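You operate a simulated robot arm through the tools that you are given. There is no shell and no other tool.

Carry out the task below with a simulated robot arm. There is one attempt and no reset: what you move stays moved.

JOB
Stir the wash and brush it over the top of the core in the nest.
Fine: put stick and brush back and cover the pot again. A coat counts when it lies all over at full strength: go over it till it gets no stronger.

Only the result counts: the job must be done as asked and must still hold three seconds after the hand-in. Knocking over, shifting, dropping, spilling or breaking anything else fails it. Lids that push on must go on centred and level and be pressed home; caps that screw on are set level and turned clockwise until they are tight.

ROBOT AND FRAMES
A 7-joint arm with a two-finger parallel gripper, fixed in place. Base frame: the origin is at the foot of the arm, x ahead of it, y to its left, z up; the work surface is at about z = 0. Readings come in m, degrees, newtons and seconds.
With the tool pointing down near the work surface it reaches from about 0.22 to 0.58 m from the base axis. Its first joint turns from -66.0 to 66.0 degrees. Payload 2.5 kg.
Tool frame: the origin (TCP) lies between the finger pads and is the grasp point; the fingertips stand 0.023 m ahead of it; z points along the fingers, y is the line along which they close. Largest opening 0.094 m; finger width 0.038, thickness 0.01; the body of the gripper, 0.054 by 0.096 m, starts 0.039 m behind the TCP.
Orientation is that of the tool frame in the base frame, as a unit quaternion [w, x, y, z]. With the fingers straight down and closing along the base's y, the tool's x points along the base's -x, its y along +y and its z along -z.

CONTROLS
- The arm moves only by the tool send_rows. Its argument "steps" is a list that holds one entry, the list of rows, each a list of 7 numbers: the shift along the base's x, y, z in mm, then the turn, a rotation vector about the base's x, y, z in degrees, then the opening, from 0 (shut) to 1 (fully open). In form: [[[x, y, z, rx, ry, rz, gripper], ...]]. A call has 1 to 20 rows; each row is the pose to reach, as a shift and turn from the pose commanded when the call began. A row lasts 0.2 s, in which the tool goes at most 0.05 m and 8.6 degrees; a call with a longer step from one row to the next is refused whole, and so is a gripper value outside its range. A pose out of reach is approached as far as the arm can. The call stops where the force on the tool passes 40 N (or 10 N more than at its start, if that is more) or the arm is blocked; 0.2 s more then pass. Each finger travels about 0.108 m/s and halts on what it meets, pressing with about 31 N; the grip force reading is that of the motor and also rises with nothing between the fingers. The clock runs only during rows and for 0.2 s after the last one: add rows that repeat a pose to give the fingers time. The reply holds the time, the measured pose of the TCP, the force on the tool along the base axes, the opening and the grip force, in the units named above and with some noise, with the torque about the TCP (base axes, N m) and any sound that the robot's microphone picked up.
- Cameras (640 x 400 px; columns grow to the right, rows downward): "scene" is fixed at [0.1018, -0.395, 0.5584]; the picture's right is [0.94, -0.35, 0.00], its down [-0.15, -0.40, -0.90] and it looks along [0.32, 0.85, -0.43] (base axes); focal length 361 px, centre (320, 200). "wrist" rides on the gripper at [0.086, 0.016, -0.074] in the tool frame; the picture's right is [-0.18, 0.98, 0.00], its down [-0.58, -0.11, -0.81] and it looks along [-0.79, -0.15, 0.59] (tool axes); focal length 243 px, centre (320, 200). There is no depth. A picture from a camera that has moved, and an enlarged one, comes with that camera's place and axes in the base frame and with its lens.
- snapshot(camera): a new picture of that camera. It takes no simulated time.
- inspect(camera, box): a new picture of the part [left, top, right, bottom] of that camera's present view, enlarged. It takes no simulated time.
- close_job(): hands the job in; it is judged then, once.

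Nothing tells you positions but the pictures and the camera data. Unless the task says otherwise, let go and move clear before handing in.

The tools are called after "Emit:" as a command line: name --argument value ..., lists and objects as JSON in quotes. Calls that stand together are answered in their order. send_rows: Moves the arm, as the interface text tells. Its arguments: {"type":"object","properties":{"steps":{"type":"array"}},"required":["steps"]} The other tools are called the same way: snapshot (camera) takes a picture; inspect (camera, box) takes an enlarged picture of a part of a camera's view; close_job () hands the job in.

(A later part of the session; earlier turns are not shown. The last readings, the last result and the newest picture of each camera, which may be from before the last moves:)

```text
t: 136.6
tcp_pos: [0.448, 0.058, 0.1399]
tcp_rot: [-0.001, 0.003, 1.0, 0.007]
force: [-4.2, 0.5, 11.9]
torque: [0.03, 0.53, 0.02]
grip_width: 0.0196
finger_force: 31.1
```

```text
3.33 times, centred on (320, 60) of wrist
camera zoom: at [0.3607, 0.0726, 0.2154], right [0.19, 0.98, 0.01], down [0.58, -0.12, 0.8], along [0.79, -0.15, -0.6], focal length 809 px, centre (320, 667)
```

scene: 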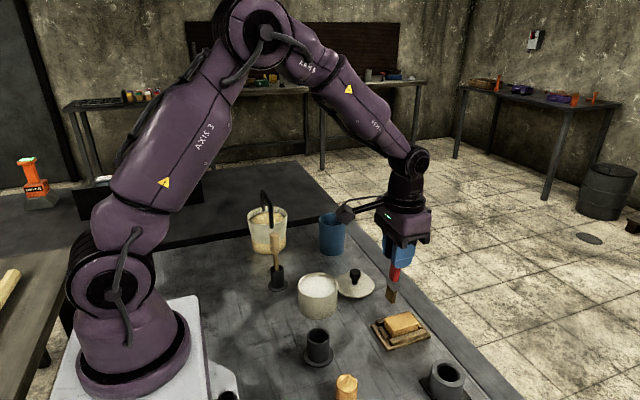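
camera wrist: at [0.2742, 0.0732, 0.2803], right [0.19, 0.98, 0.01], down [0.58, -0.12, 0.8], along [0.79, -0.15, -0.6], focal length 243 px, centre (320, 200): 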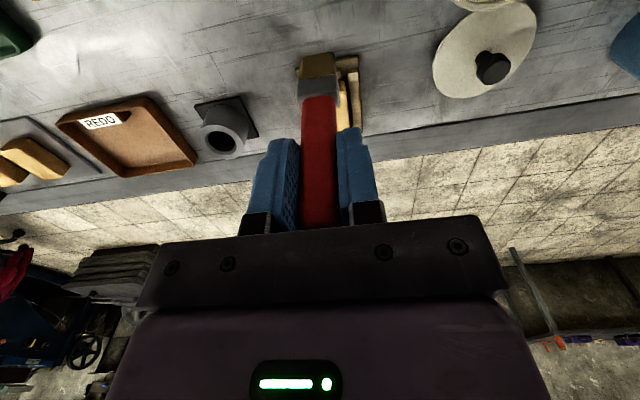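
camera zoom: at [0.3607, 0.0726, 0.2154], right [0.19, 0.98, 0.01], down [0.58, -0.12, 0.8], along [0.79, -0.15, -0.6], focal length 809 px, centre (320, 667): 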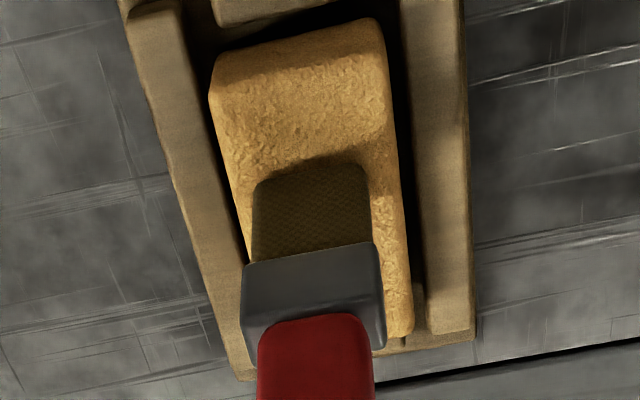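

Let me move the arm away over the pot so nothing shades the core, and take exactly the same zoom as at the start for a fair comparison.

Emit:
send_rows --steps '[[[0, 0, 15, 0, 0, 0, 0], [0, 0, 40, 0, 0, 0, 0], [-20, 20, 55, 0, 0, 0, 0], [-45, 48, 55, 0, 0, 0, 0], [-70, 76, 55, 0, 0, 0, 0], [-95, 104, 50, 0, 0, 0, 0], [-120, 126, 45, 0, 0, 0, 0], [-130, 129, 40, 0, 0, 0, 0]]]'

Emit:
inspect --camera "scene" --box '[365, 300, 440, 355]'

Emit:
inspect --camera "scene" --box '[260, 250, 480, 400]'

```text
t: 138.4
tcp_pos: [0.3129, 0.1884, 0.1815]
tcp_rot: [-0.001, 0.005, 1.0, 0.006]
force: [-0.6, -0.5, -0.7]
torque: [0.01, -0.01, 0.0]
grip_width: 0.0194
finger_force: 31.3
```

```text
7.27 times, centred on (402, 328) of scene
camera zoom: at [0.1018, -0.395, 0.5584], right [0.94, -0.35, 0.0], down [-0.15, -0.4, -0.9], along [0.32, 0.85, -0.43], focal length 2624 px, centre (-280, -727)
```

zoom: 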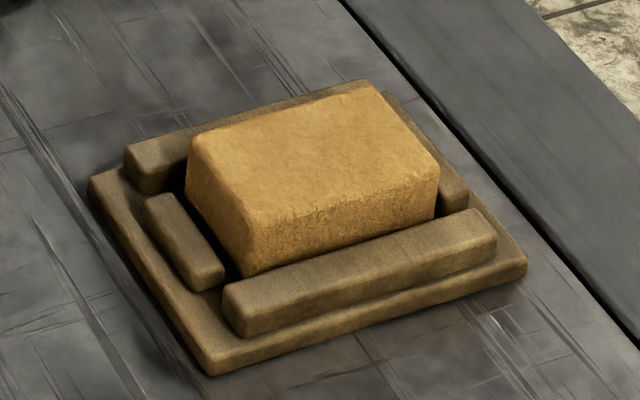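

```text
2.67 times, centred on (370, 325) of scene
camera zoom: at [0.1018, -0.395, 0.5584], right [0.94, -0.35, 0.0], down [-0.15, -0.4, -0.9], along [0.32, 0.85, -0.43], focal length 962 px, centre (187, -133)
```

zoom: 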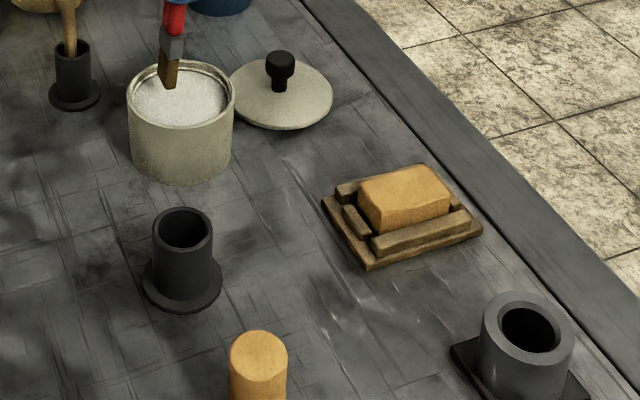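

Still bare. Let me check the wash surface closely for re-settling, and the bristles again.

Emit:
inspect --camera "scene" --box '[295, 255, 345, 305]'

Emit:
inspect --camera "wrist" --box '[250, 0, 390, 120]'

```text
8.00 times, centred on (320, 280) of scene
camera zoom: at [0.1018, -0.395, 0.5584], right [0.94, -0.35, 0.0], down [-0.15, -0.4, -0.9], along [0.32, 0.85, -0.43], focal length 2886 px, centre (320, -440)
```

zoom: 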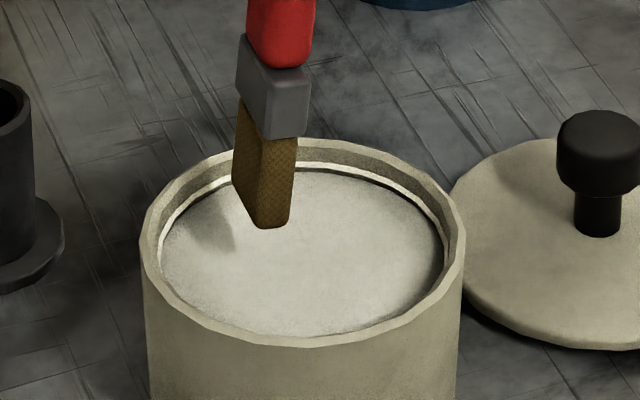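

```text
3.33 times, centred on (320, 60) of wrist
camera zoom: at [0.2269, 0.2042, 0.2565], right [0.19, 0.98, 0.01], down [0.58, -0.12, 0.8], along [0.79, -0.15, -0.6], focal length 809 px, centre (320, 667)
```

zoom: 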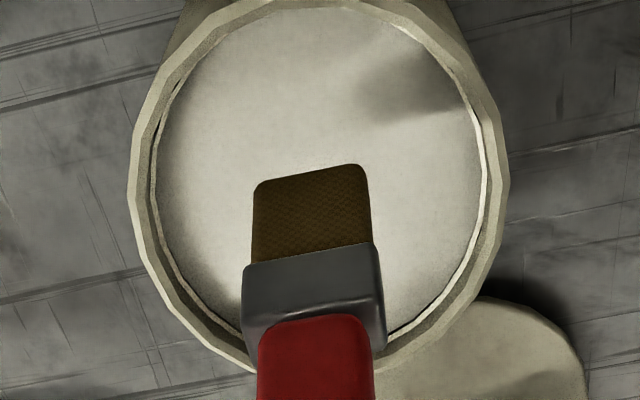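

I'll try a quick dip-and-stroke: dip, go straight to the far end of the core and drag back toward the robot within about two seconds.

Emit:
send_rows --steps '[[[0, 0, -30, 0, 0, 0, 0], [0, 0, -47, 0, 0, 0, 0], [0, 0, -47, 0, 0, 0, 0], [0, 0, -20, 0, 0, 0, 0], [0, 0, 10, 0, 0, 0, 0], [35, -28, 12, 0, 0, 0, 0], [68, -56, 12, 0, 0, 0, 0], [101, -84, 12, 0, 0, 0, 0], [134, -112, 5, 0, 0, 0, 0], [159, -129, -15, 0, 0, 0, 0], [159, -129, -35, 0, 0, 0, 0], [159, -129, -40.5, 0, 0, 0, 0], [151, -129, -41, 0, 0, 0, 0], [143, -129, -41, 0, 0, 0, 0], [135, -129, -41, 0, 0, 0, 0], [127, -129, -41, 0, 0, 0, 0], [119, -129, -41, 0, 0, 0, 0]]]'

Emit:
inspect --camera "scene" --box '[365, 290, 440, 355]'

Emit:
inspect --camera "wrist" --box '[250, 0, 390, 120]'

```text
t: 142.0
tcp_pos: [0.4364, 0.0584, 0.1399]
tcp_rot: [-0.001, 0.004, 1.0, 0.006]
force: [3.8, 0.0, 8.8]
torque: [-0.08, -0.28, 0.01]
grip_width: 0.0196
finger_force: 31.1
```

```text
6.15 times, centred on (402, 322) of scene
camera zoom: at [0.1017, -0.395, 0.5585], right [0.94, -0.35, 0.0], down [-0.15, -0.4, -0.9], along [0.32, 0.85, -0.43], focal length 2220 px, centre (-188, -554)
```

zoom: 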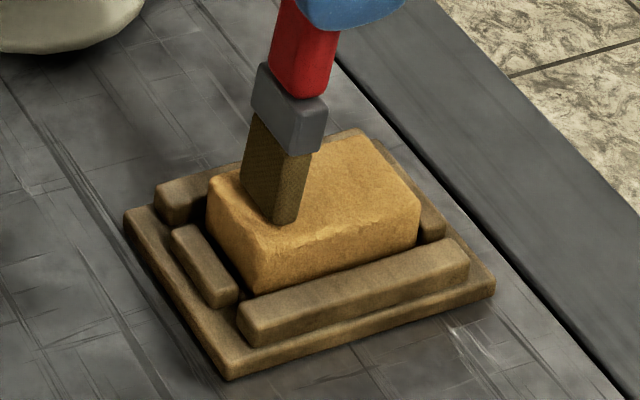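

```text
3.33 times, centred on (320, 60) of wrist
camera zoom: at [0.3506, 0.0735, 0.2153], right [0.19, 0.98, 0.01], down [0.58, -0.12, 0.8], along [0.79, -0.15, -0.59], focal length 809 px, centre (320, 667)
```

zoom: 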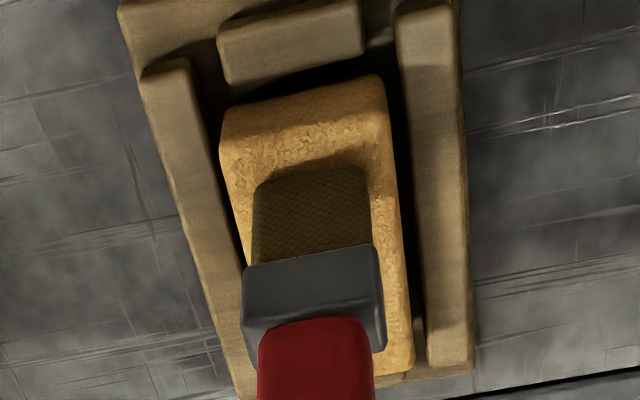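

A clean 9 N stroke right after dipping also left nothing. I'll test a much lighter pressure before concluding about the wash.

Emit:
send_rows --steps '[[[0, 0, 0.5, 0, 0, 0, 0], [-4, 0, 0.5, 0, 0, 0, 0]]]'

Emit:
send_rows --steps '[[[-4, 0, 0, 0, 0, 0, 0], [-8, 0, 0, 0, 0, 0, 0]]]'

Emit:
send_rows --steps '[[[5, 0, 0, 0, 0, 0, 0], [10, 0, 0, 0, 0, 0, 0], [15, 0, 0, 0, 0, 0, 0], [20, 0, 0, 0, 0, 0, 0]]]'

Emit:
inspect --camera "scene" --box '[365, 290, 440, 355]'

```text
t: 142.6
tcp_pos: [0.4335, 0.0585, 0.1404]
tcp_rot: [0.0, 0.003, 1.0, 0.006]
force: [2.9, 0.7, 9.0]
torque: [-0.01, -0.29, 0.0]
grip_width: 0.0193
finger_force: 31.0
```

```text
t: 143.2
tcp_pos: [0.4246, 0.0577, 0.1397]
tcp_rot: [-0.003, 0.004, 1.0, 0.006]
force: [2.2, 0.0, 6.2]
torque: [-0.07, -0.16, 0.01]
grip_width: 0.0192
finger_force: 30.5
```

```text
t: 144.2
tcp_pos: [0.4441, 0.0576, 0.1398]
tcp_rot: [-0.002, 0.003, 1.0, 0.006]
force: [-3.3, 0.1, 8.9]
torque: [0.03, 0.43, -0.01]
grip_width: 0.0194
finger_force: 30.7
```

```text
6.15 times, centred on (402, 322) of scene
camera zoom: at [0.1017, -0.395, 0.5585], right [0.94, -0.35, 0.0], down [-0.15, -0.4, -0.9], along [0.32, 0.85, -0.43], focal length 2220 px, centre (-188, -554)
```

zoom: 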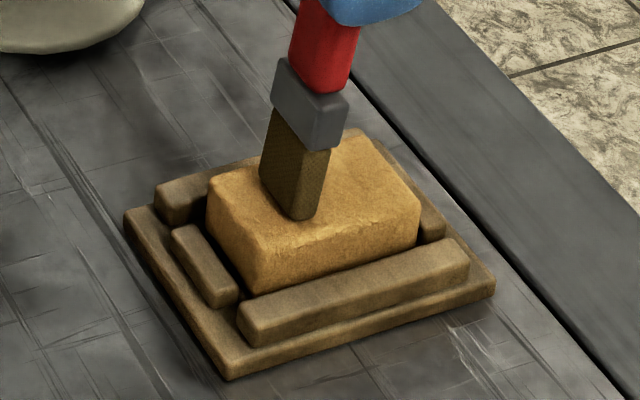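

Still 6–9 N; easing further to about 2–3 N and stroking.

Emit:
send_rows --steps '[[[-3, 0, 0.4, 0, 0, 0, 0], [-6, 0, 0.4, 0, 0, 0, 0]]]'

Emit:
send_rows --steps '[[[-5, 0, 0, 0, 0, 0, 0], [-10, 0, 0, 0, 0, 0, 0], [-15, 0, 0, 0, 0, 0, 0]]]'

Emit:
send_rows --steps '[[[5, 0, 0.1, 0, 0, 0, 0], [10, 0, 0.1, 0, 0, 0, 0], [15, 0, 0.1, 0, 0, 0, 0], [20, 0, 0.1, 0, 0, 0, 0]]]'

Emit:
send_rows --steps '[[[5, 0, 0.1, 0, 0, 0, 0], [10, 0, 0.1, 0, 0, 0, 0], [15, 0, 0.1, 0, 0, 0, 0], [20, 0, 0.1, 0, 0, 0, 0]]]'

Emit:
inspect --camera "scene" --box '[365, 290, 440, 355]'

```text
t: 144.8
tcp_pos: [0.439, 0.0576, 0.1395]
tcp_rot: [-0.001, 0.004, 1.0, 0.005]
force: [2.5, -0.3, 4.7]
torque: [-0.11, -0.14, 0.0]
grip_width: 0.0194
finger_force: 31.0
```

```text
t: 145.6
tcp_pos: [0.4228, 0.0586, 0.1397]
tcp_rot: [-0.002, 0.003, 1.0, 0.007]
force: [0.3, -0.7, 1.0]
torque: [-0.03, -0.02, -0.01]
grip_width: 0.0191
finger_force: 30.4
```

```text
t: 146.6
tcp_pos: [0.4437, 0.058, 0.141]
tcp_rot: [-0.002, 0.004, 1.0, 0.006]
force: [-0.8, -0.4, 0.1]
torque: [-0.02, 0.02, 0.0]
grip_width: 0.0193
finger_force: 30.9
```

```text
t: 147.6
tcp_pos: [0.4642, 0.0583, 0.1393]
tcp_rot: [-0.002, 0.004, 1.0, 0.007]
force: [0.3, -0.3, -0.3]
torque: [-0.02, 0.01, 0.0]
grip_width: 0.0194
finger_force: 30.9
```

```text
6.15 times, centred on (402, 322) of scene
camera zoom: at [0.1018, -0.395, 0.5584], right [0.94, -0.35, 0.0], down [-0.15, -0.4, -0.9], along [0.32, 0.85, -0.43], focal length 2220 px, centre (-188, -554)
```

zoom: 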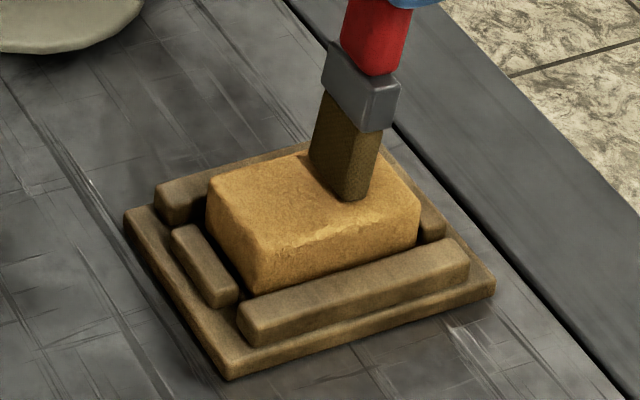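

Even light contact leaves nothing, so I suspect the wash needs more stirring. I'll put the brush back in its holder and stir again, more thoroughly.

Emit:
send_rows --steps '[[[0, 0, 20, 0, 0, 0, 0], [0, 0, 50, 0, 0, 0, 0], [-20, 0, 70, 0, 0, 0, 0], [-55, 1, 70, 0, 0, 0, 0], [-90, 2, 70, 0, 0, 0, 0], [-125, 3, 70, 0, 0, 0, 0], [-160, 4, 70, 0, 0, 0, 0], [-182, 4, 70, 0, 0, 0, 0], [-190, 4, 70, 0, 0, 0, 0], [-190, 4, 50, 0, 0, 0, 0]]]'

Emit:
inspect --camera "scene" --box '[280, 260, 360, 370]'

Emit:
inspect --camera "wrist" --box '[250, 0, 390, 120]'

```text
t: 149.8
tcp_pos: [0.2731, 0.0632, 0.1916]
tcp_rot: [-0.001, 0.003, 1.0, 0.006]
force: [0.4, -0.6, -0.2]
torque: [-0.01, 0.03, 0.02]
grip_width: 0.0193
finger_force: 31.2
```

```text
3.64 times, centred on (320, 315) of scene
camera zoom: at [0.1018, -0.395, 0.5584], right [0.94, -0.35, 0.0], down [-0.15, -0.4, -0.9], along [0.32, 0.85, -0.43], focal length 1312 px, centre (320, -218)
```

zoom: 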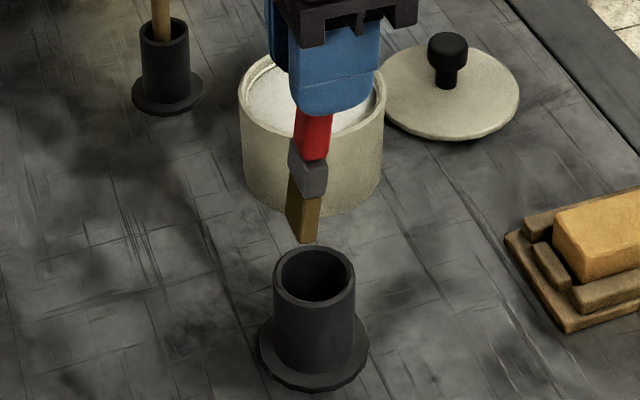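

```text
3.33 times, centred on (320, 60) of wrist
camera zoom: at [0.1866, 0.0782, 0.2666], right [0.19, 0.98, 0.01], down [0.58, -0.12, 0.8], along [0.79, -0.15, -0.6], focal length 809 px, centre (320, 667)
```

zoom: 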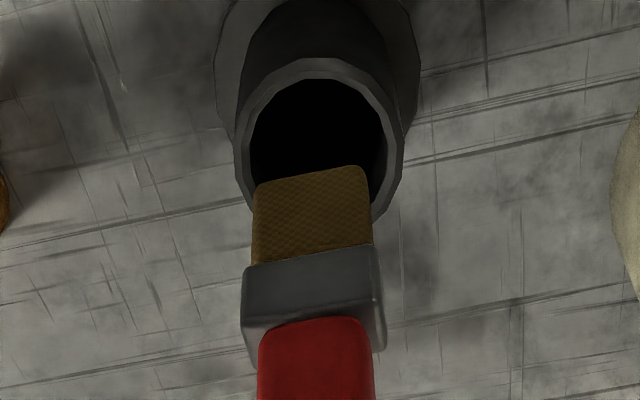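

Tip is nearly centred over the holder; shifting 2.5 mm and lowering it in.

Emit:
send_rows --steps '[[[2.5, 0, -10, 0, 0, 0, 0], [2.5, 0, -22, 0, 0, 0, 0], [2.5, 0, -34, 0, 0, 0, 0], [2.5, 0, -46, 0, 0, 0, 0], [1.5, 0, -56, 0, 0, 0, 0], [1.5, 0, -64, 0, 0, 0, 0], [1.5, 0, -68, 0, 0, 0, 0]]]'

Emit:
send_rows --steps '[[[0, 0, -1.5, 0, 0, 0, 0], [0, 0, -3, 0, 0, 0, 0]]]'

Emit:
send_rows --steps '[[[0, 0, -1.5, 0, 0, 0, 0], [0, 0, -3, 0, 0, 0, 0]]]'

Emit:
inspect --camera "scene" --box '[280, 260, 360, 370]'

```text
t: 151.4
tcp_pos: [0.2752, 0.0638, 0.1214]
tcp_rot: [-0.003, 0.004, 1.0, 0.006]
force: [1.2, 0.5, -0.4]
torque: [0.0, -0.02, 0.01]
grip_width: 0.0194
finger_force: 30.5
```

```text
t: 152.0
tcp_pos: [0.2759, 0.0621, 0.119]
tcp_rot: [-0.001, 0.004, 1.0, 0.006]
force: [0.7, -0.2, -0.1]
torque: [0.02, -0.02, 0.01]
grip_width: 0.0193
finger_force: 31.1
```

```text
t: 152.6
tcp_pos: [0.2749, 0.0611, 0.1162]
tcp_rot: [-0.001, 0.003, 1.0, 0.006]
force: [0.1, -0.3, 0.0]
torque: [-0.02, -0.02, 0.04]
grip_width: 0.0189
finger_force: 31.0
```

```text
3.64 times, centred on (320, 315) of scene
camera zoom: at [0.1018, -0.395, 0.5584], right [0.94, -0.35, 0.0], down [-0.15, -0.4, -0.9], along [0.32, 0.85, -0.43], focal length 1312 px, centre (320, -218)
```

zoom: 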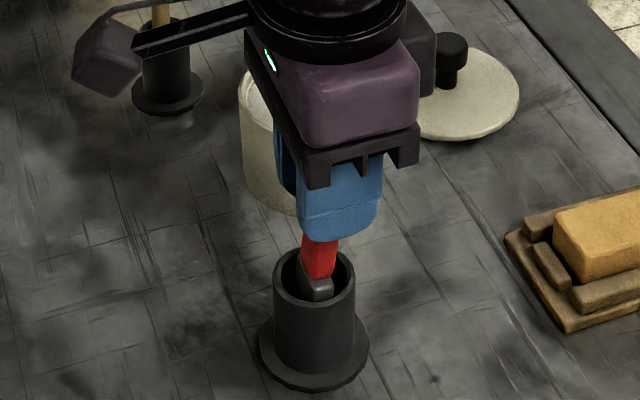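

Emit:
send_rows --steps '[[[0, 0, -1, 0, 0, 0, 0], [0, 0, -2, 0, 0, 0, 0]]]'

Emit:
inspect --camera "scene" --box '[320, 330, 380, 390]'

```text
t: 153.2
tcp_pos: [0.2756, 0.0629, 0.1153]
tcp_rot: [-0.001, 0.005, 1.0, 0.007]
force: [-1.5, -3.4, 22.0]
torque: [-0.35, 0.32, 0.0]
grip_width: 0.0193
finger_force: 30.6
```

```text
6.67 times, centred on (350, 360) of scene
camera zoom: at [0.1017, -0.3951, 0.5585], right [0.94, -0.35, 0.0], down [-0.15, -0.4, -0.9], along [0.32, 0.85, -0.43], focal length 2405 px, centre (120, -867)
```

zoom: 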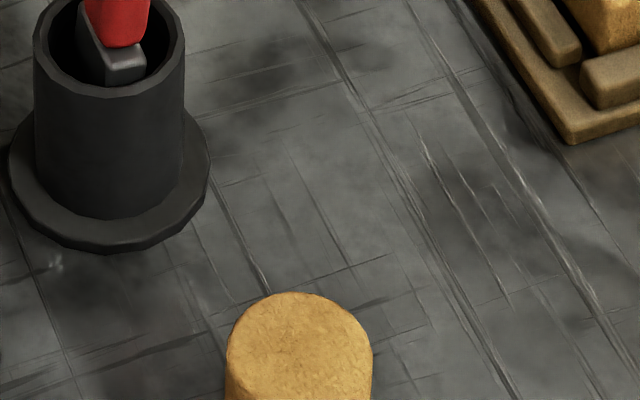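

The brush is bottomed in its holder. Releasing and going to the stick.

Emit:
send_rows --steps '[[[0, 0, 1, 0, 0, 0, 0.25], [0, 0, 1, 0, 0, 0, 0.4], [0, 0, 1, 0, 0, 0, 0.55], [0, 0, 20, 0, 0, 0, 0.6], [0, 0, 50, 0, 0, 0, 0.6], [0, 0, 90, 0, 0, 0, 0.6], [0, 0, 130, 0, 0, 0, 0.6], [-3, 40, 135, 0, 0, 0, 0.6], [-8, 85, 135, 0, 0, 0, 0.6], [-13, 130, 135, 0, 0, 0, 0.6], [-18, 175, 135, 0, 0, 0, 0.6], [-23, 215, 135, 0, 0, 0, 0.6], [-25, 226, 135, 0, 0, 0, 0.6], [-25, 226, 90, 0, 0, 0, 0.6], [-25, 226, 60, 0, 0, 0, 0.6]]]'

Emit:
snapshot --camera "scene"

Emit:
snapshot --camera "wrist"

```text
t: 156.4
tcp_pos: [0.2525, 0.2861, 0.1761]
tcp_rot: [-0.002, 0.004, 1.0, 0.007]
force: [0.4, -0.7, 0.2]
torque: [-0.01, 0.02, 0.01]
grip_width: 0.0565
finger_force: 0.1
```

```text
taken
```

scene: 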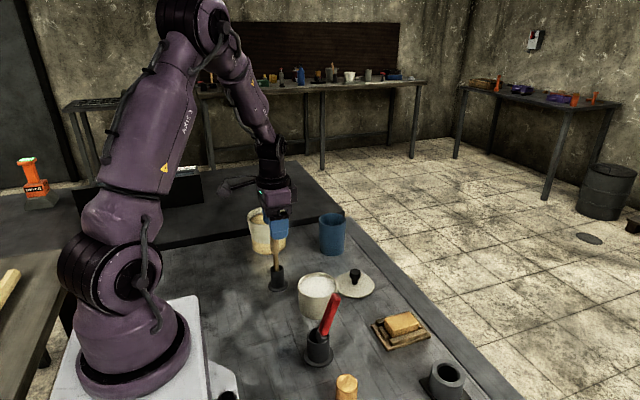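

```text
taken
camera wrist: at [0.1655, 0.3017, 0.2518], right [0.19, 0.98, 0.01], down [0.58, -0.12, 0.8], along [0.79, -0.15, -0.6], focal length 243 px, centre (320, 200)
```

wrist: 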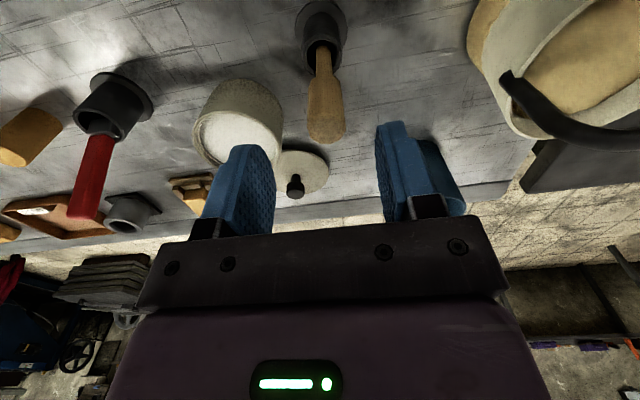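

The brush rests leaning a little in its holder, fine. Now gripping the stick again and lifting it to the pot.

Emit:
send_rows --steps '[[[-1, 1.5, -20, 0, 0, 0, 0.5], [-1, 1.5, -40, 0, 0, 0, 0.45], [-1, 1.5, -52, 0, 0, 0, 0.4], [-1, 1.5, -52, 0, 0, 0, 0.3], [-1, 1.5, -52, 0, 0, 0, 0.15], [-1, 1.5, -52, 0, 0, 0, 0.0], [-1, 1.5, -52, 0, 0, 0, 0.0], [-1, 1.5, -50, 0, 0, 0, 0.0], [-1, 1.5, -46, 0, 0, 0, 0.0], [-1, 1.5, -38, 0, 0, 0, 0.0], [-1, 1.5, -28, 0, 0, 0, 0.0], [-1, 1.5, -16, 0, 0, 0, 0.0], [-1, 1.5, -4, 0, 0, 0, 0.0], [-1, 1.5, 10, 0, 0, 0, 0.0], [-1, 1.5, 25, 0, 0, 0, 0.0], [-1, 1.5, 40, 0, 0, 0, 0.0], [-1, 1.5, 52, 0, 0, 0, 0.0]]]'

Emit:
inspect --camera "scene" --box '[230, 160, 350, 300]'

```text
t: 160.0
tcp_pos: [0.2486, 0.2895, 0.2274]
tcp_rot: [-0.002, 0.004, 1.0, 0.005]
force: [0.4, 0.2, 0.7]
torque: [0.02, -0.04, 0.01]
grip_width: 0.0202
finger_force: 31.1
```

```text
2.86 times, centred on (290, 230) of scene
camera zoom: at [0.1018, -0.395, 0.5584], right [0.94, -0.35, 0.0], down [-0.15, -0.4, -0.9], along [0.32, 0.85, -0.43], focal length 1031 px, centre (406, 114)
```

zoom: 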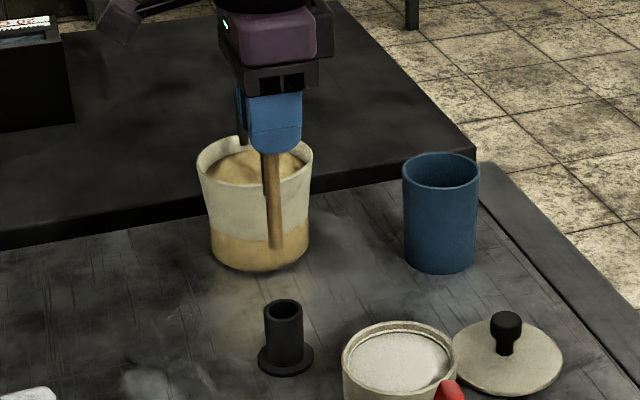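

Stick is out and vertical. Moving into the pot and stirring at length, closer to the bottom.

Emit:
send_rows --steps '[[[12, -18, 3, 0, 0, 0, 0], [26, -40, 5, 0, 0, 0, 0], [40, -62, 5, 0, 0, 0, 0], [54, -84, 5, 0, 0, 0, 0], [63, -98, 5, 0, 0, 0, 0], [65, -101, 5, 0, 0, 0, 0], [65, -101, -15, 0, 0, 0, 0], [65, -101, -35, 0, 0, 0, 0], [65, -101, -50, 0, 0, 0, 0], [65, -101, -65, 0, 0, 0, 0], [65, -101, -76, 0, 0, 0, 0], [65, -101, -86, 0, 0, 0, 0]]]'

Emit:
send_rows --steps '[[[0, 0, -1.5, 0, 0, 0, 0], [0, 0, -2.5, 0, 0, 0, 0]]]'

```text
t: 162.6
tcp_pos: [0.3147, 0.1885, 0.1386]
tcp_rot: [-0.001, 0.004, 1.0, 0.006]
force: [0.3, 0.0, -0.9]
torque: [0.01, 0.03, -0.02]
grip_width: 0.0202
finger_force: 30.6
```

```text
t: 163.2
tcp_pos: [0.3146, 0.189, 0.1377]
tcp_rot: [-0.002, 0.003, 1.0, 0.006]
force: [-2.3, -1.3, 7.9]
torque: [-0.14, 0.23, -0.04]
grip_width: 0.0202
finger_force: 31.3
```

Touching the floor; raising 1.5 mm and stirring for many turns at larger radius.

Emit:
send_rows --steps '[[[10, 0, 1.5, 0, 0, 0, 0], [21, 0, 1.5, 0, 0, 0, 0], [15, 15, 1.5, 0, 0, 0, 0], [0, 21, 1.5, 0, 0, 0, 0], [-15, 15, 1.5, 0, 0, 0, 0], [-21, 0, 1.5, 0, 0, 0, 0], [-15, -15, 1.5, 0, 0, 0, 0], [0, -21, 1.5, 0, 0, 0, 0], [15, -15, 1.5, 0, 0, 0, 0], [21, 0, 1.5, 0, 0, 0, 0], [15, 15, 1.5, 0, 0, 0, 0], [0, 21, 1.5, 0, 0, 0, 0], [-15, 15, 1.5, 0, 0, 0, 0], [-21, 0, 1.5, 0, 0, 0, 0], [-15, -15, 1.5, 0, 0, 0, 0], [0, -21, 1.5, 0, 0, 0, 0], [15, -15, 1.5, 0, 0, 0, 0], [21, 0, 1.5, 0, 0, 0, 0], [10, 0, 1.5, 0, 0, 0, 0], [0, 0, 1.5, 0, 0, 0, 0]]]'

Emit:
send_rows --steps '[[[10, 0, 0, 0, 0, 0, 0], [21, 0, 0, 0, 0, 0, 0], [15, 15, 0, 0, 0, 0, 0], [0, 21, 0, 0, 0, 0, 0], [-15, 15, 0, 0, 0, 0, 0], [-21, 0, 0, 0, 0, 0, 0], [-15, -15, 0, 0, 0, 0, 0], [0, -21, 0, 0, 0, 0, 0], [15, -15, 0, 0, 0, 0, 0], [21, 0, 0, 0, 0, 0, 0], [15, 15, 0, 0, 0, 0, 0], [0, 21, 0, 0, 0, 0, 0], [-15, 15, 0, 0, 0, 0, 0], [-21, 0, 0, 0, 0, 0, 0], [-15, -15, 0, 0, 0, 0, 0], [0, -21, 0, 0, 0, 0, 0], [15, -15, 0, 0, 0, 0, 0], [21, 0, 0, 0, 0, 0, 0], [10, 0, 0, 0, 0, 0, 0], [0, 0, 0, 0, 0, 0, 0]]]'

Emit:
send_rows --steps '[[[10, 0, 0, 0, 0, 0, 0], [21, 0, 0, 0, 0, 0, 0], [15, 15, 0, 0, 0, 0, 0], [0, 21, 0, 0, 0, 0, 0], [-15, 15, 0, 0, 0, 0, 0], [-21, 0, 0, 0, 0, 0, 0], [-15, -15, 0, 0, 0, 0, 0], [0, -21, 0, 0, 0, 0, 0], [15, -15, 0, 0, 0, 0, 0], [21, 0, 0, 0, 0, 0, 0], [15, 15, 0, 0, 0, 0, 0], [0, 21, 0, 0, 0, 0, 0], [-15, 15, 0, 0, 0, 0, 0], [-21, 0, 0, 0, 0, 0, 0], [-15, -15, 0, 0, 0, 0, 0], [0, -21, 0, 0, 0, 0, 0], [15, -15, 0, 0, 0, 0, 0], [21, 0, 0, 0, 0, 0, 0], [10, 0, 0, 0, 0, 0, 0], [0, 0, 0, 0, 0, 0, 0]]]'

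Emit:
inspect --camera "scene" --box '[290, 245, 350, 305]'

```text
t: 167.4
tcp_pos: [0.3144, 0.1888, 0.1393]
tcp_rot: [-0.002, 0.004, 1.0, 0.005]
force: [-0.3, -0.3, -0.4]
torque: [-0.03, 0.02, -0.04]
grip_width: 0.0205
finger_force: 31.1
```

```text
t: 171.6
tcp_pos: [0.3131, 0.189, 0.1411]
tcp_rot: [-0.002, 0.003, 1.0, 0.006]
force: [0.5, -0.3, -0.1]
torque: [0.03, 0.02, 0.02]
grip_width: 0.0207
finger_force: 30.7
```

```text
t: 175.8
tcp_pos: [0.3149, 0.1895, 0.1389]
tcp_rot: [-0.002, 0.003, 1.0, 0.006]
force: [1.0, -0.7, 0.6]
torque: [-0.03, -0.06, -0.01]
grip_width: 0.0206
finger_force: 30.9
```

```text
6.67 times, centred on (320, 275) of scene
camera zoom: at [0.1018, -0.395, 0.5584], right [0.94, -0.35, 0.0], down [-0.15, -0.4, -0.9], along [0.32, 0.85, -0.43], focal length 2405 px, centre (320, -300)
```

zoom: 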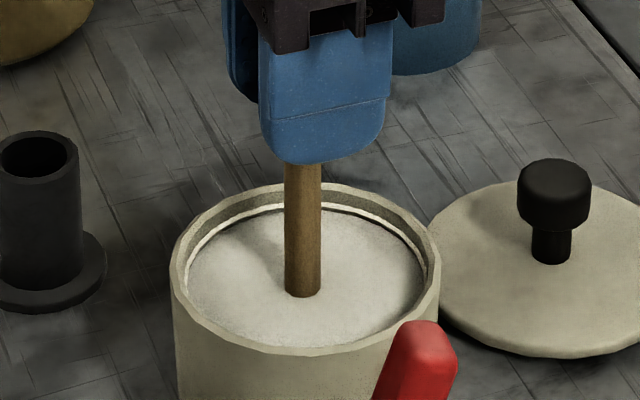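

The wash looks the same as before, so it was fully mixed already. Let me take another careful look at the core at high zoom with nothing near it.

Emit:
inspect --camera "scene" --box '[388, 312, 420, 332]'

Emit:
inspect --camera "scene" --box '[300, 300, 440, 400]'

```text
16.00 times, centred on (404, 322) of scene
camera zoom: at [0.1018, -0.395, 0.5584], right [0.94, -0.35, 0.0], down [-0.15, -0.4, -0.9], along [0.32, 0.85, -0.43], focal length 5772 px, centre (-1024, -1752)
```

zoom: 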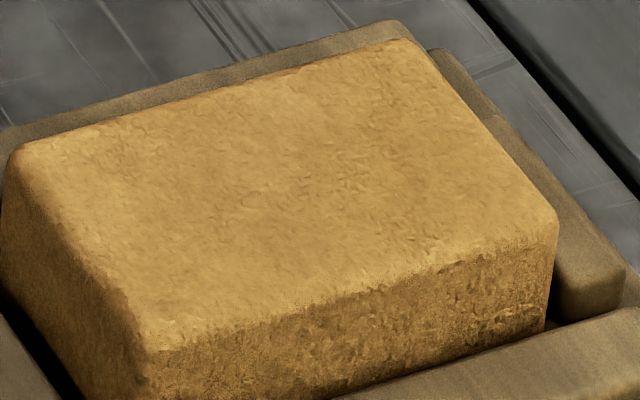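

```text
4.00 times, centred on (370, 350) of scene
camera zoom: at [0.1018, -0.395, 0.5584], right [0.94, -0.35, 0.0], down [-0.15, -0.4, -0.9], along [0.32, 0.85, -0.43], focal length 1443 px, centre (120, -400)
```

zoom: 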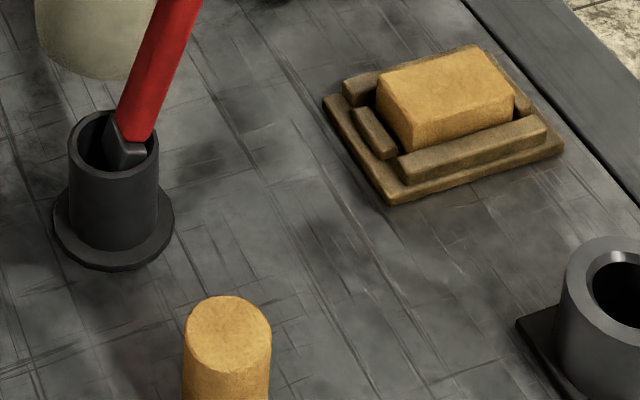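

Still bare. I'll return the stick, then retry with the brush gripped lower for better control.

Emit:
send_rows --steps '[[[0, 0, 15, 0, 0, 0, 0], [0, 0, 30, 0, 0, 0, 0], [0, 0, 45, 0, 0, 0, 0], [0, 0, 55, 0, 0, 0, 0], [0, 0, 55, 0, 0, 0, 0], [0, 0, 55, 0, 0, 0, 0], [0, 0, 75, 0, 0, 0, 0], [0, 0, 90, 0, 0, 0, 0], [-12, 18, 90, 0, 0, 0, 0], [-26, 40, 90, 0, 0, 0, 0], [-40, 62, 90, 0, 0, 0, 0], [-54, 84, 90, 0, 0, 0, 0], [-63, 98, 90, 0, 0, 0, 0], [-65, 101, 88, 0, 0, 0, 0], [-65, 101, 70, 0, 0, 0, 0], [-65, 101, 50, 0, 0, 0, 0], [-65, 101, 46, 0, 0, 0, 0]]]'

Emit:
inspect --camera "scene" --box '[240, 200, 320, 300]'

Emit:
inspect --camera "wrist" --box '[240, 0, 400, 100]'

```text
t: 179.4
tcp_pos: [0.2498, 0.2886, 0.1861]
tcp_rot: [-0.001, 0.003, 1.0, 0.005]
force: [-0.2, -0.7, 0.1]
torque: [0.02, -0.05, -0.02]
grip_width: 0.0207
finger_force: 30.5
```

```text
4.00 times, centred on (280, 250) of scene
camera zoom: at [0.1018, -0.395, 0.5584], right [0.94, -0.35, 0.0], down [-0.15, -0.4, -0.9], along [0.32, 0.85, -0.43], focal length 1443 px, centre (480, 0)
```

zoom: 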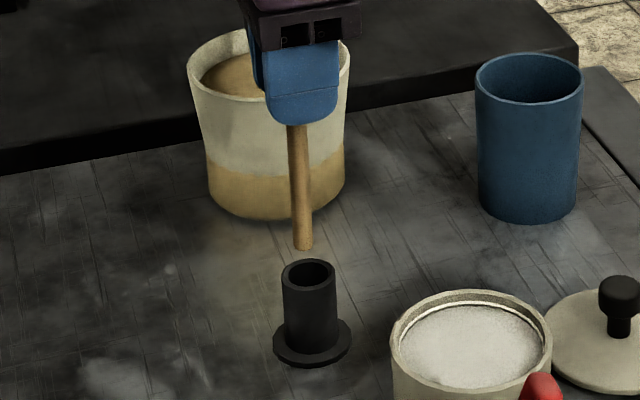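

```text
4.00 times, centred on (320, 50) of wrist
camera zoom: at [0.1631, 0.3044, 0.2612], right [0.19, 0.98, 0.01], down [0.58, -0.12, 0.8], along [0.79, -0.15, -0.6], focal length 970 px, centre (320, 800)
```

zoom: 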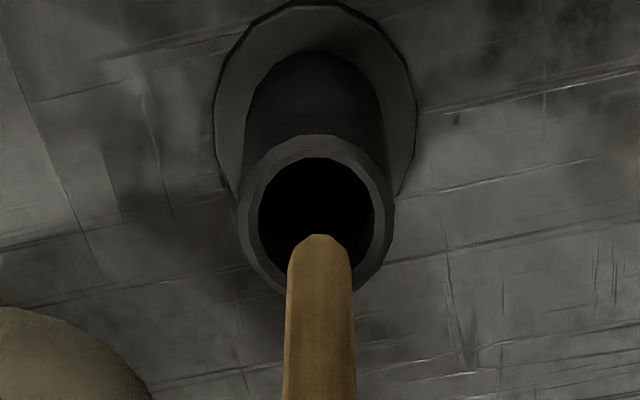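

Aligned as before. Lowering the stick into its holder.

Emit:
send_rows --steps '[[[1, 0, -8, 0, 0, 0, 0], [1, 0, -16, 0, 0, 0, 0], [1, 0, -24, 0, 0, 0, 0], [1, 0, -34, 0, 0, 0, 0], [1, 0, -44, 0, 0, 0, 0], [1, 0, -52, 0, 0, 0, 0], [1, 0, -58, 0, 0, 0, 0]]]'

Emit:
send_rows --steps '[[[0, 0, -1.5, 0, 0, 0, 0], [0, 0, -3, 0, 0, 0, 0]]]'

Emit:
send_rows --steps '[[[0, 0, -1, 0, 0, 0, 0], [0, 0, -2, 0, 0, 0, 0]]]'

```text
t: 181.0
tcp_pos: [0.2496, 0.2888, 0.1277]
tcp_rot: [-0.001, 0.004, 1.0, 0.005]
force: [-0.7, 0.0, -0.4]
torque: [-0.02, 0.01, 0.03]
grip_width: 0.0207
finger_force: 30.7
```

```text
t: 181.6
tcp_pos: [0.2497, 0.2883, 0.1249]
tcp_rot: [-0.003, 0.003, 1.0, 0.006]
force: [-0.2, 0.1, 0.1]
torque: [-0.01, 0.0, 0.02]
grip_width: 0.0205
finger_force: 31.3
```

```text
t: 182.2
tcp_pos: [0.2504, 0.2895, 0.1239]
tcp_rot: [-0.002, 0.004, 1.0, 0.006]
force: [-2.9, -0.8, 12.2]
torque: [-0.18, 0.39, 0.03]
grip_width: 0.0204
finger_force: 31.2
```

Bottomed. Releasing and moving above the brush to see how it leans.

Emit:
send_rows --steps '[[[0, 0, 1, 0, 0, 0, 0.25], [0, 0, 1, 0, 0, 0, 0.4], [0, 0, 1, 0, 0, 0, 0.5], [0, 0, 20, 0, 0, 0, 0.6], [0, 0, 60, 0, 0, 0, 0.6], [0, 0, 105, 0, 0, 0, 0.6], [3, -30, 110, 0, 0, 0, 0.7], [7, -75, 110, 0, 0, 0, 0.7], [11, -120, 110, 0, 0, 0, 0.7], [15, -165, 110, 0, 0, 0, 0.7], [18, -205, 110, 0, 0, 0, 0.7], [19, -226, 110, 0, 0, 0, 0.7], [19, -226, 85, 0, 0, 0, 0.7]]]'

Emit:
inspect --camera "scene" --box '[250, 210, 390, 370]'

Emit:
snapshot --camera "wrist"

```text
t: 185.0
tcp_pos: [0.2674, 0.0634, 0.2062]
tcp_rot: [-0.001, 0.003, 1.0, 0.006]
force: [-0.2, 0.2, -0.2]
torque: [0.02, 0.0, 0.0]
grip_width: 0.0657
finger_force: 0.1
```

```text
2.50 times, centred on (320, 290) of scene
camera zoom: at [0.1017, -0.3951, 0.5584], right [0.94, -0.35, 0.0], down [-0.15, -0.4, -0.9], along [0.32, 0.85, -0.43], focal length 902 px, centre (320, -25)
```

zoom: 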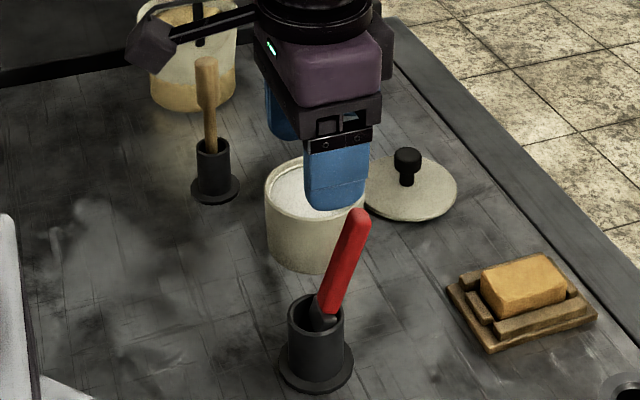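

```text
taken
camera wrist: at [0.182, 0.0777, 0.2816], right [0.19, 0.98, 0.01], down [0.58, -0.12, 0.8], along [0.79, -0.15, -0.6], focal length 243 px, centre (320, 200)
```

wrist: 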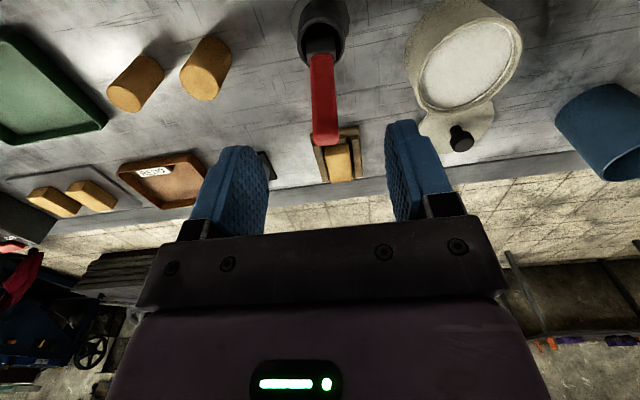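

The brush leans about 16° toward +x with its top near (0.300, 0.060, 0.136). I'll tilt the gripper to match and approach along its axis.

Emit:
send_rows --steps '[[[20, -1, 0, 0, 8, 0, 0.6], [46, -3, -16, 0, 16, 0, 0.6], [42, -3, -39, 0, 16, 0, 0.6], [42, -3, -39, 0, 16, 0, 0.6]]]'

Emit:
inspect --camera "wrist" --box '[220, 20, 420, 220]'

Emit:
inspect --camera "scene" --box '[270, 240, 390, 370]'

```text
t: 186.0
tcp_pos: [0.3112, 0.0599, 0.168]
tcp_rot: [-0.14, 0.004, 0.99, 0.005]
force: [-0.9, 0.4, 0.7]
torque: [0.02, 0.0, 0.01]
grip_width: 0.0562
finger_force: 0.0
```

```text
2.00 times, centred on (320, 120) of wrist
camera zoom: at [0.2488, 0.0747, 0.2644], right [0.19, 0.98, -0.04], down [0.78, -0.12, 0.61], along [0.59, -0.15, -0.79], focal length 485 px, centre (320, 360)
```

zoom: 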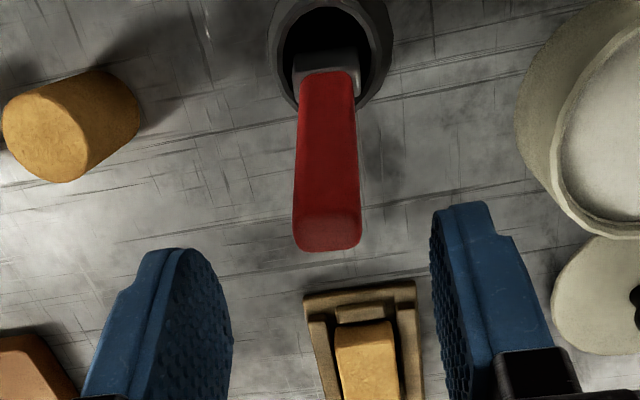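

```text
3.08 times, centred on (330, 305) of scene
camera zoom: at [0.1018, -0.395, 0.5584], right [0.94, -0.35, 0.0], down [-0.15, -0.4, -0.9], along [0.32, 0.85, -0.43], focal length 1110 px, centre (289, -123)
```

zoom: 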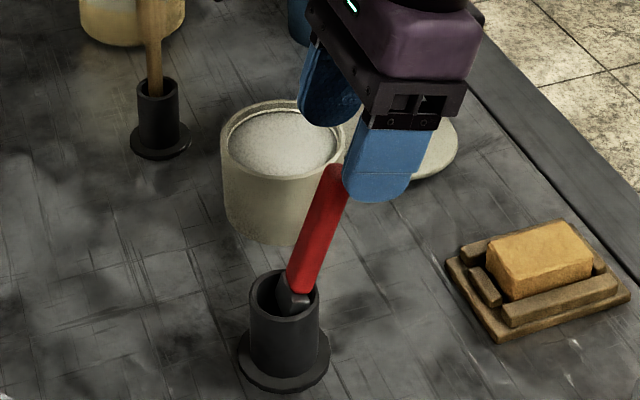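

Well aligned with the handle axis. Advancing along it and gripping.

Emit:
send_rows --steps '[[[-5, 0, -17, 0, 0, 0, 0.55], [-10, 0.5, -34, 0, 0, 0, 0.5], [-14, 0.5, -48, 0, 0, 0, 0.45], [-17, 0.5, -58, 0, 0, 0, 0.4], [-17, 0.5, -58, 0, 0, 0, 0.3], [-17, 0.5, -58, 0, 0, 0, 0.15], [-17, 0.5, -58, 0, 0, 0, 0.0], [-17, 0.5, -58, 0, 0, 0, 0.0]]]'

Emit:
inspect --camera "scene" --box '[270, 240, 390, 370]'

```text
t: 187.8
tcp_pos: [0.2939, 0.0608, 0.1101]
tcp_rot: [-0.141, 0.004, 0.99, 0.005]
force: [-2.3, 14.5, 1.7]
torque: [1.1, -0.22, -0.35]
grip_width: 0.0195
finger_force: 31.1
```

```text
3.08 times, centred on (330, 305) of scene
camera zoom: at [0.1018, -0.395, 0.5584], right [0.94, -0.35, 0.0], down [-0.15, -0.4, -0.9], along [0.32, 0.85, -0.43], focal length 1110 px, centre (289, -123)
```

zoom: 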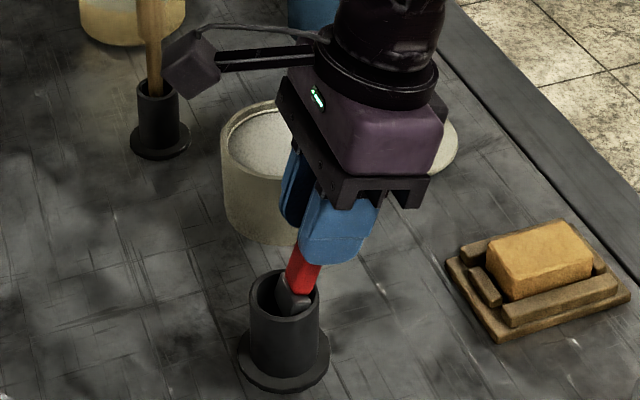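

There's a sideways force of about 14 N; I'll shift a little in +y to relieve it before lifting.

Emit:
send_rows --steps '[[[0, 1, 0, 0, 0, 0, 0], [0, 1.5, 0, 0, 0, 0, 0]]]'

Emit:
send_rows --steps '[[[0, 0.8, 0.5, 0, 0, 0, 0], [0, 0.8, 0.5, 0, 0, 0, 0]]]'

```text
t: 188.4
tcp_pos: [0.294, 0.062, 0.1111]
tcp_rot: [-0.141, 0.004, 0.99, 0.005]
force: [-1.0, 7.7, 6.1]
torque: [0.54, -0.15, -0.21]
grip_width: 0.0196
finger_force: 31.1
```

```text
t: 189.0
tcp_pos: [0.2941, 0.0619, 0.1117]
tcp_rot: [-0.141, 0.005, 0.99, 0.005]
force: [-0.4, 2.6, -0.1]
torque: [0.18, -0.18, -0.05]
grip_width: 0.0192
finger_force: 31.2
```

Relieved. Lifting out along the brush's own axis, then straightening up.

Emit:
send_rows --steps '[[[1.5, 0.3, 5, 0, 0, 0, 0], [4, 0.3, 14, 0, 0, 0, 0], [7, 0.3, 24, 0, 0, 0, 0], [10, 0.3, 35, 0, 0, 0, 0], [13, 0.3, 46, 0, 0, 0, 0], [16, 0.3, 58, 0, 0, 0, 0], [19, 0.3, 70, 0, 0, 0, 0], [22, 0.3, 85, 0, 0, 0, 0], [22, 0.3, 100, 0, 0, 0, 0], [22, 0.3, 105, 0, -8, 0, 0], [22, 0.3, 105, 0, -16.4, 0, 0], [22, 0.3, 105, 0, -16.4, 0, 0]]]'

Emit:
inspect --camera "scene" --box '[260, 200, 400, 370]'

Emit:
inspect --camera "wrist" --box '[250, 0, 390, 120]'

```text
t: 191.6
tcp_pos: [0.3165, 0.0639, 0.2158]
tcp_rot: [0.002, 0.004, 1.0, 0.007]
force: [-0.3, 0.0, -0.4]
torque: [0.01, -0.02, 0.03]
grip_width: 0.0191
finger_force: 31.1
```

```text
2.35 times, centred on (330, 285) of scene
camera zoom: at [0.1018, -0.395, 0.5584], right [0.94, -0.35, 0.0], down [-0.15, -0.4, -0.9], along [0.32, 0.85, -0.43], focal length 849 px, centre (296, 0)
```

zoom: 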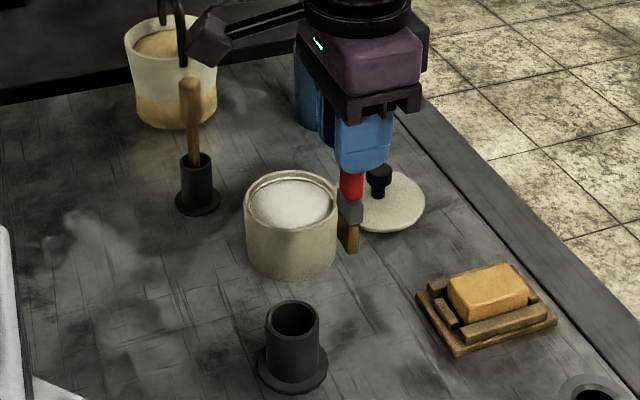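

```text
3.33 times, centred on (320, 60) of wrist
camera zoom: at [0.229, 0.0786, 0.2905], right [0.19, 0.98, 0.01], down [0.58, -0.12, 0.81], along [0.79, -0.15, -0.59], focal length 809 px, centre (320, 667)
```

zoom: 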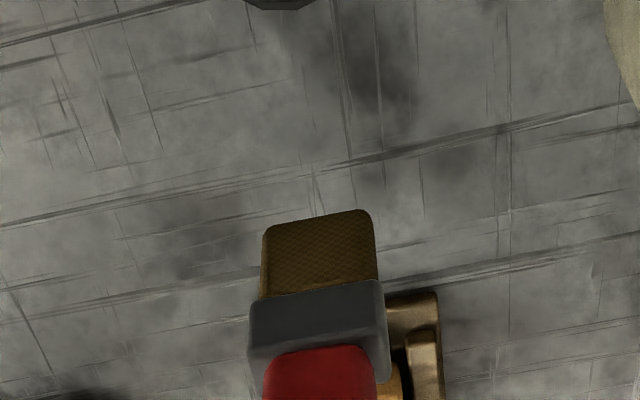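

Brush is vertical in the grip. Dipping again in the freshly stirred wash, then straight to the core.

Emit:
send_rows --steps '[[[-1, 35, 0, 0, 0, 0, 0], [-2, 75, 0, 0, 0, 0, 0], [-3, 110, -10, 0, 0, 0, 0], [-3, 124, -25, 0, 0, 0, 0], [-3, 124, -45, 0, 0, 0, 0], [-3, 124, -62, 0, 0, 0, 0], [-3, 124, -76, 0, 0, 0, 0], [3, 124, -76, 0, 0, 0, 0], [-9, 124, -76, 0, 0, 0, 0], [-3, 124, -76, 0, 0, 0, 0], [-3, 124, -76, 0, 0, 0, 0]]]'

Emit:
inspect --camera "scene" --box '[290, 255, 350, 315]'

```text
t: 194.0
tcp_pos: [0.3113, 0.1863, 0.1401]
tcp_rot: [0.002, 0.004, 1.0, 0.005]
force: [-0.5, -0.2, 0.3]
torque: [0.0, -0.01, 0.03]
grip_width: 0.0195
finger_force: 31.6
```

```text
6.67 times, centred on (320, 285) of scene
camera zoom: at [0.1018, -0.395, 0.5584], right [0.94, -0.35, 0.0], down [-0.15, -0.4, -0.9], along [0.32, 0.85, -0.43], focal length 2405 px, centre (320, -367)
```

zoom: 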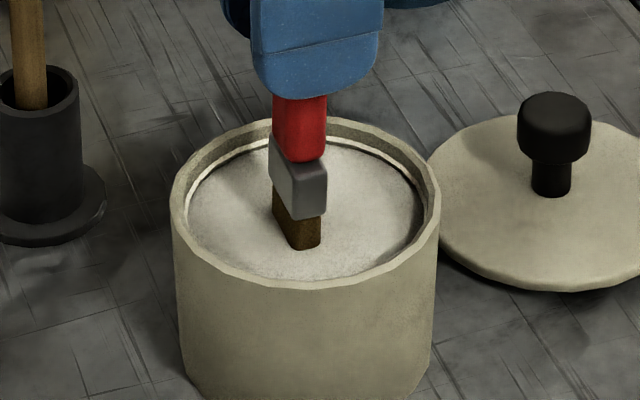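

Emit:
send_rows --steps '[[[0, 0, -6, 0, 0, 0, 0], [0, 0, -6, 0, 0, 0, 0], [0, 0, -6, 0, 0, 0, 0], [0, 0, 20, 0, 0, 0, 0], [0, 0, 45, 0, 0, 0, 0], [0, 0, 50, 0, 0, 0, 0], [0, 0, 50, 0, 0, 0, 0], [35, -30, 52, 0, 0, 0, 0], [68, -58, 52, 0, 0, 0, 0], [101, -86, 50, 0, 0, 0, 0], [133, -114, 40, 0, 0, 0, 0], [151, -129, 20, 0, 0, 0, 0], [151, -129, 6, 0, 0, 0, 0], [151, -129, 3, 0, 0, 0, 0]]]'

Emit:
inspect --camera "scene" --box '[365, 280, 440, 345]'

Emit:
send_rows --steps '[[[0, 0, -1, 0, 0, 0, 0], [0, 0, -2, 0, 0, 0, 0]]]'

Emit:
send_rows --steps '[[[0, 0, -1, 0, 0, 0, 0], [0, 0, -1, 0, 0, 0, 0]]]'

```text
t: 197.0
tcp_pos: [0.4648, 0.06, 0.1435]
tcp_rot: [0.002, 0.004, 1.0, 0.006]
force: [0.5, -0.9, -0.8]
torque: [-0.02, 0.03, -0.01]
grip_width: 0.0193
finger_force: 30.8
```

```text
6.15 times, centred on (402, 312) of scene
camera zoom: at [0.1018, -0.395, 0.5584], right [0.94, -0.35, 0.0], down [-0.15, -0.4, -0.9], along [0.32, 0.85, -0.43], focal length 2220 px, centre (-188, -492)
```

zoom: 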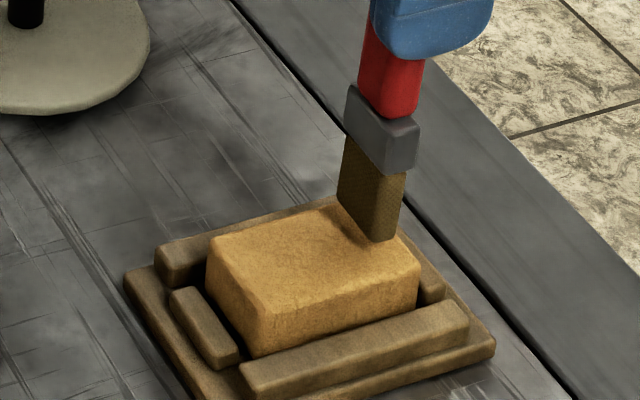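

```text
t: 197.6
tcp_pos: [0.4627, 0.0593, 0.1416]
tcp_rot: [0.001, 0.003, 1.0, 0.007]
force: [-0.6, 0.8, -0.6]
torque: [-0.02, 0.01, 0.0]
grip_width: 0.0194
finger_force: 31.3
```

```text
t: 198.2
tcp_pos: [0.4627, 0.0591, 0.1411]
tcp_rot: [0.001, 0.003, 1.0, 0.006]
force: [0.2, 0.8, -0.7]
torque: [0.04, 0.0, 0.02]
grip_width: 0.0192
finger_force: 31.1
```

Emit:
send_rows --steps '[[[0, 0, -0.8, 0, 0, 0, 0], [0, 0, -0.8, 0, 0, 0, 0]]]'

Emit:
send_rows --steps '[[[0, 0, -0.8, 0, 0, 0, 0], [0, 0, -0.8, 0, 0, 0, 0]]]'

Emit:
send_rows --steps '[[[0, 0, -0.8, 0, 0, 0, 0], [0, 0, -0.8, 0, 0, 0, 0]]]'

Emit:
inspect --camera "scene" --box '[365, 290, 440, 355]'

```text
t: 198.8
tcp_pos: [0.4642, 0.0592, 0.1399]
tcp_rot: [0.002, 0.003, 1.0, 0.006]
force: [-0.5, -0.3, -0.2]
torque: [0.0, 0.0, -0.01]
grip_width: 0.0195
finger_force: 31.1
```

```text
t: 199.4
tcp_pos: [0.4636, 0.0583, 0.1388]
tcp_rot: [0.002, 0.004, 1.0, 0.006]
force: [-0.3, 0.0, 0.1]
torque: [0.0, 0.02, 0.02]
grip_width: 0.0196
finger_force: 31.3
```

```text
t: 200.0
tcp_pos: [0.4637, 0.0589, 0.1386]
tcp_rot: [0.002, 0.003, 1.0, 0.006]
force: [0.4, -0.2, -0.6]
torque: [0.01, 0.02, 0.01]
grip_width: 0.0192
finger_force: 31.1
```

```text
6.15 times, centred on (402, 322) of scene
camera zoom: at [0.1018, -0.395, 0.5584], right [0.94, -0.35, 0.0], down [-0.15, -0.4, -0.9], along [0.32, 0.85, -0.43], focal length 2220 px, centre (-188, -554)
```

zoom: 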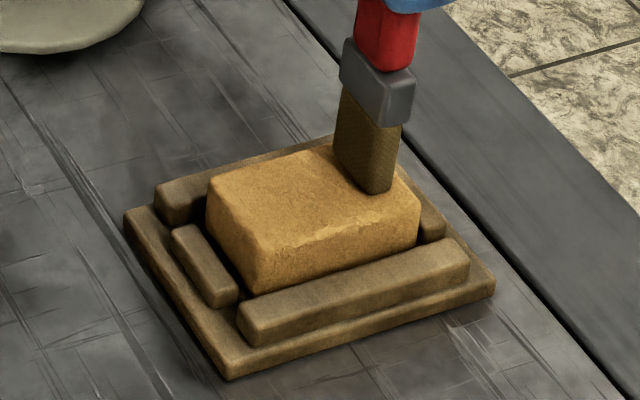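

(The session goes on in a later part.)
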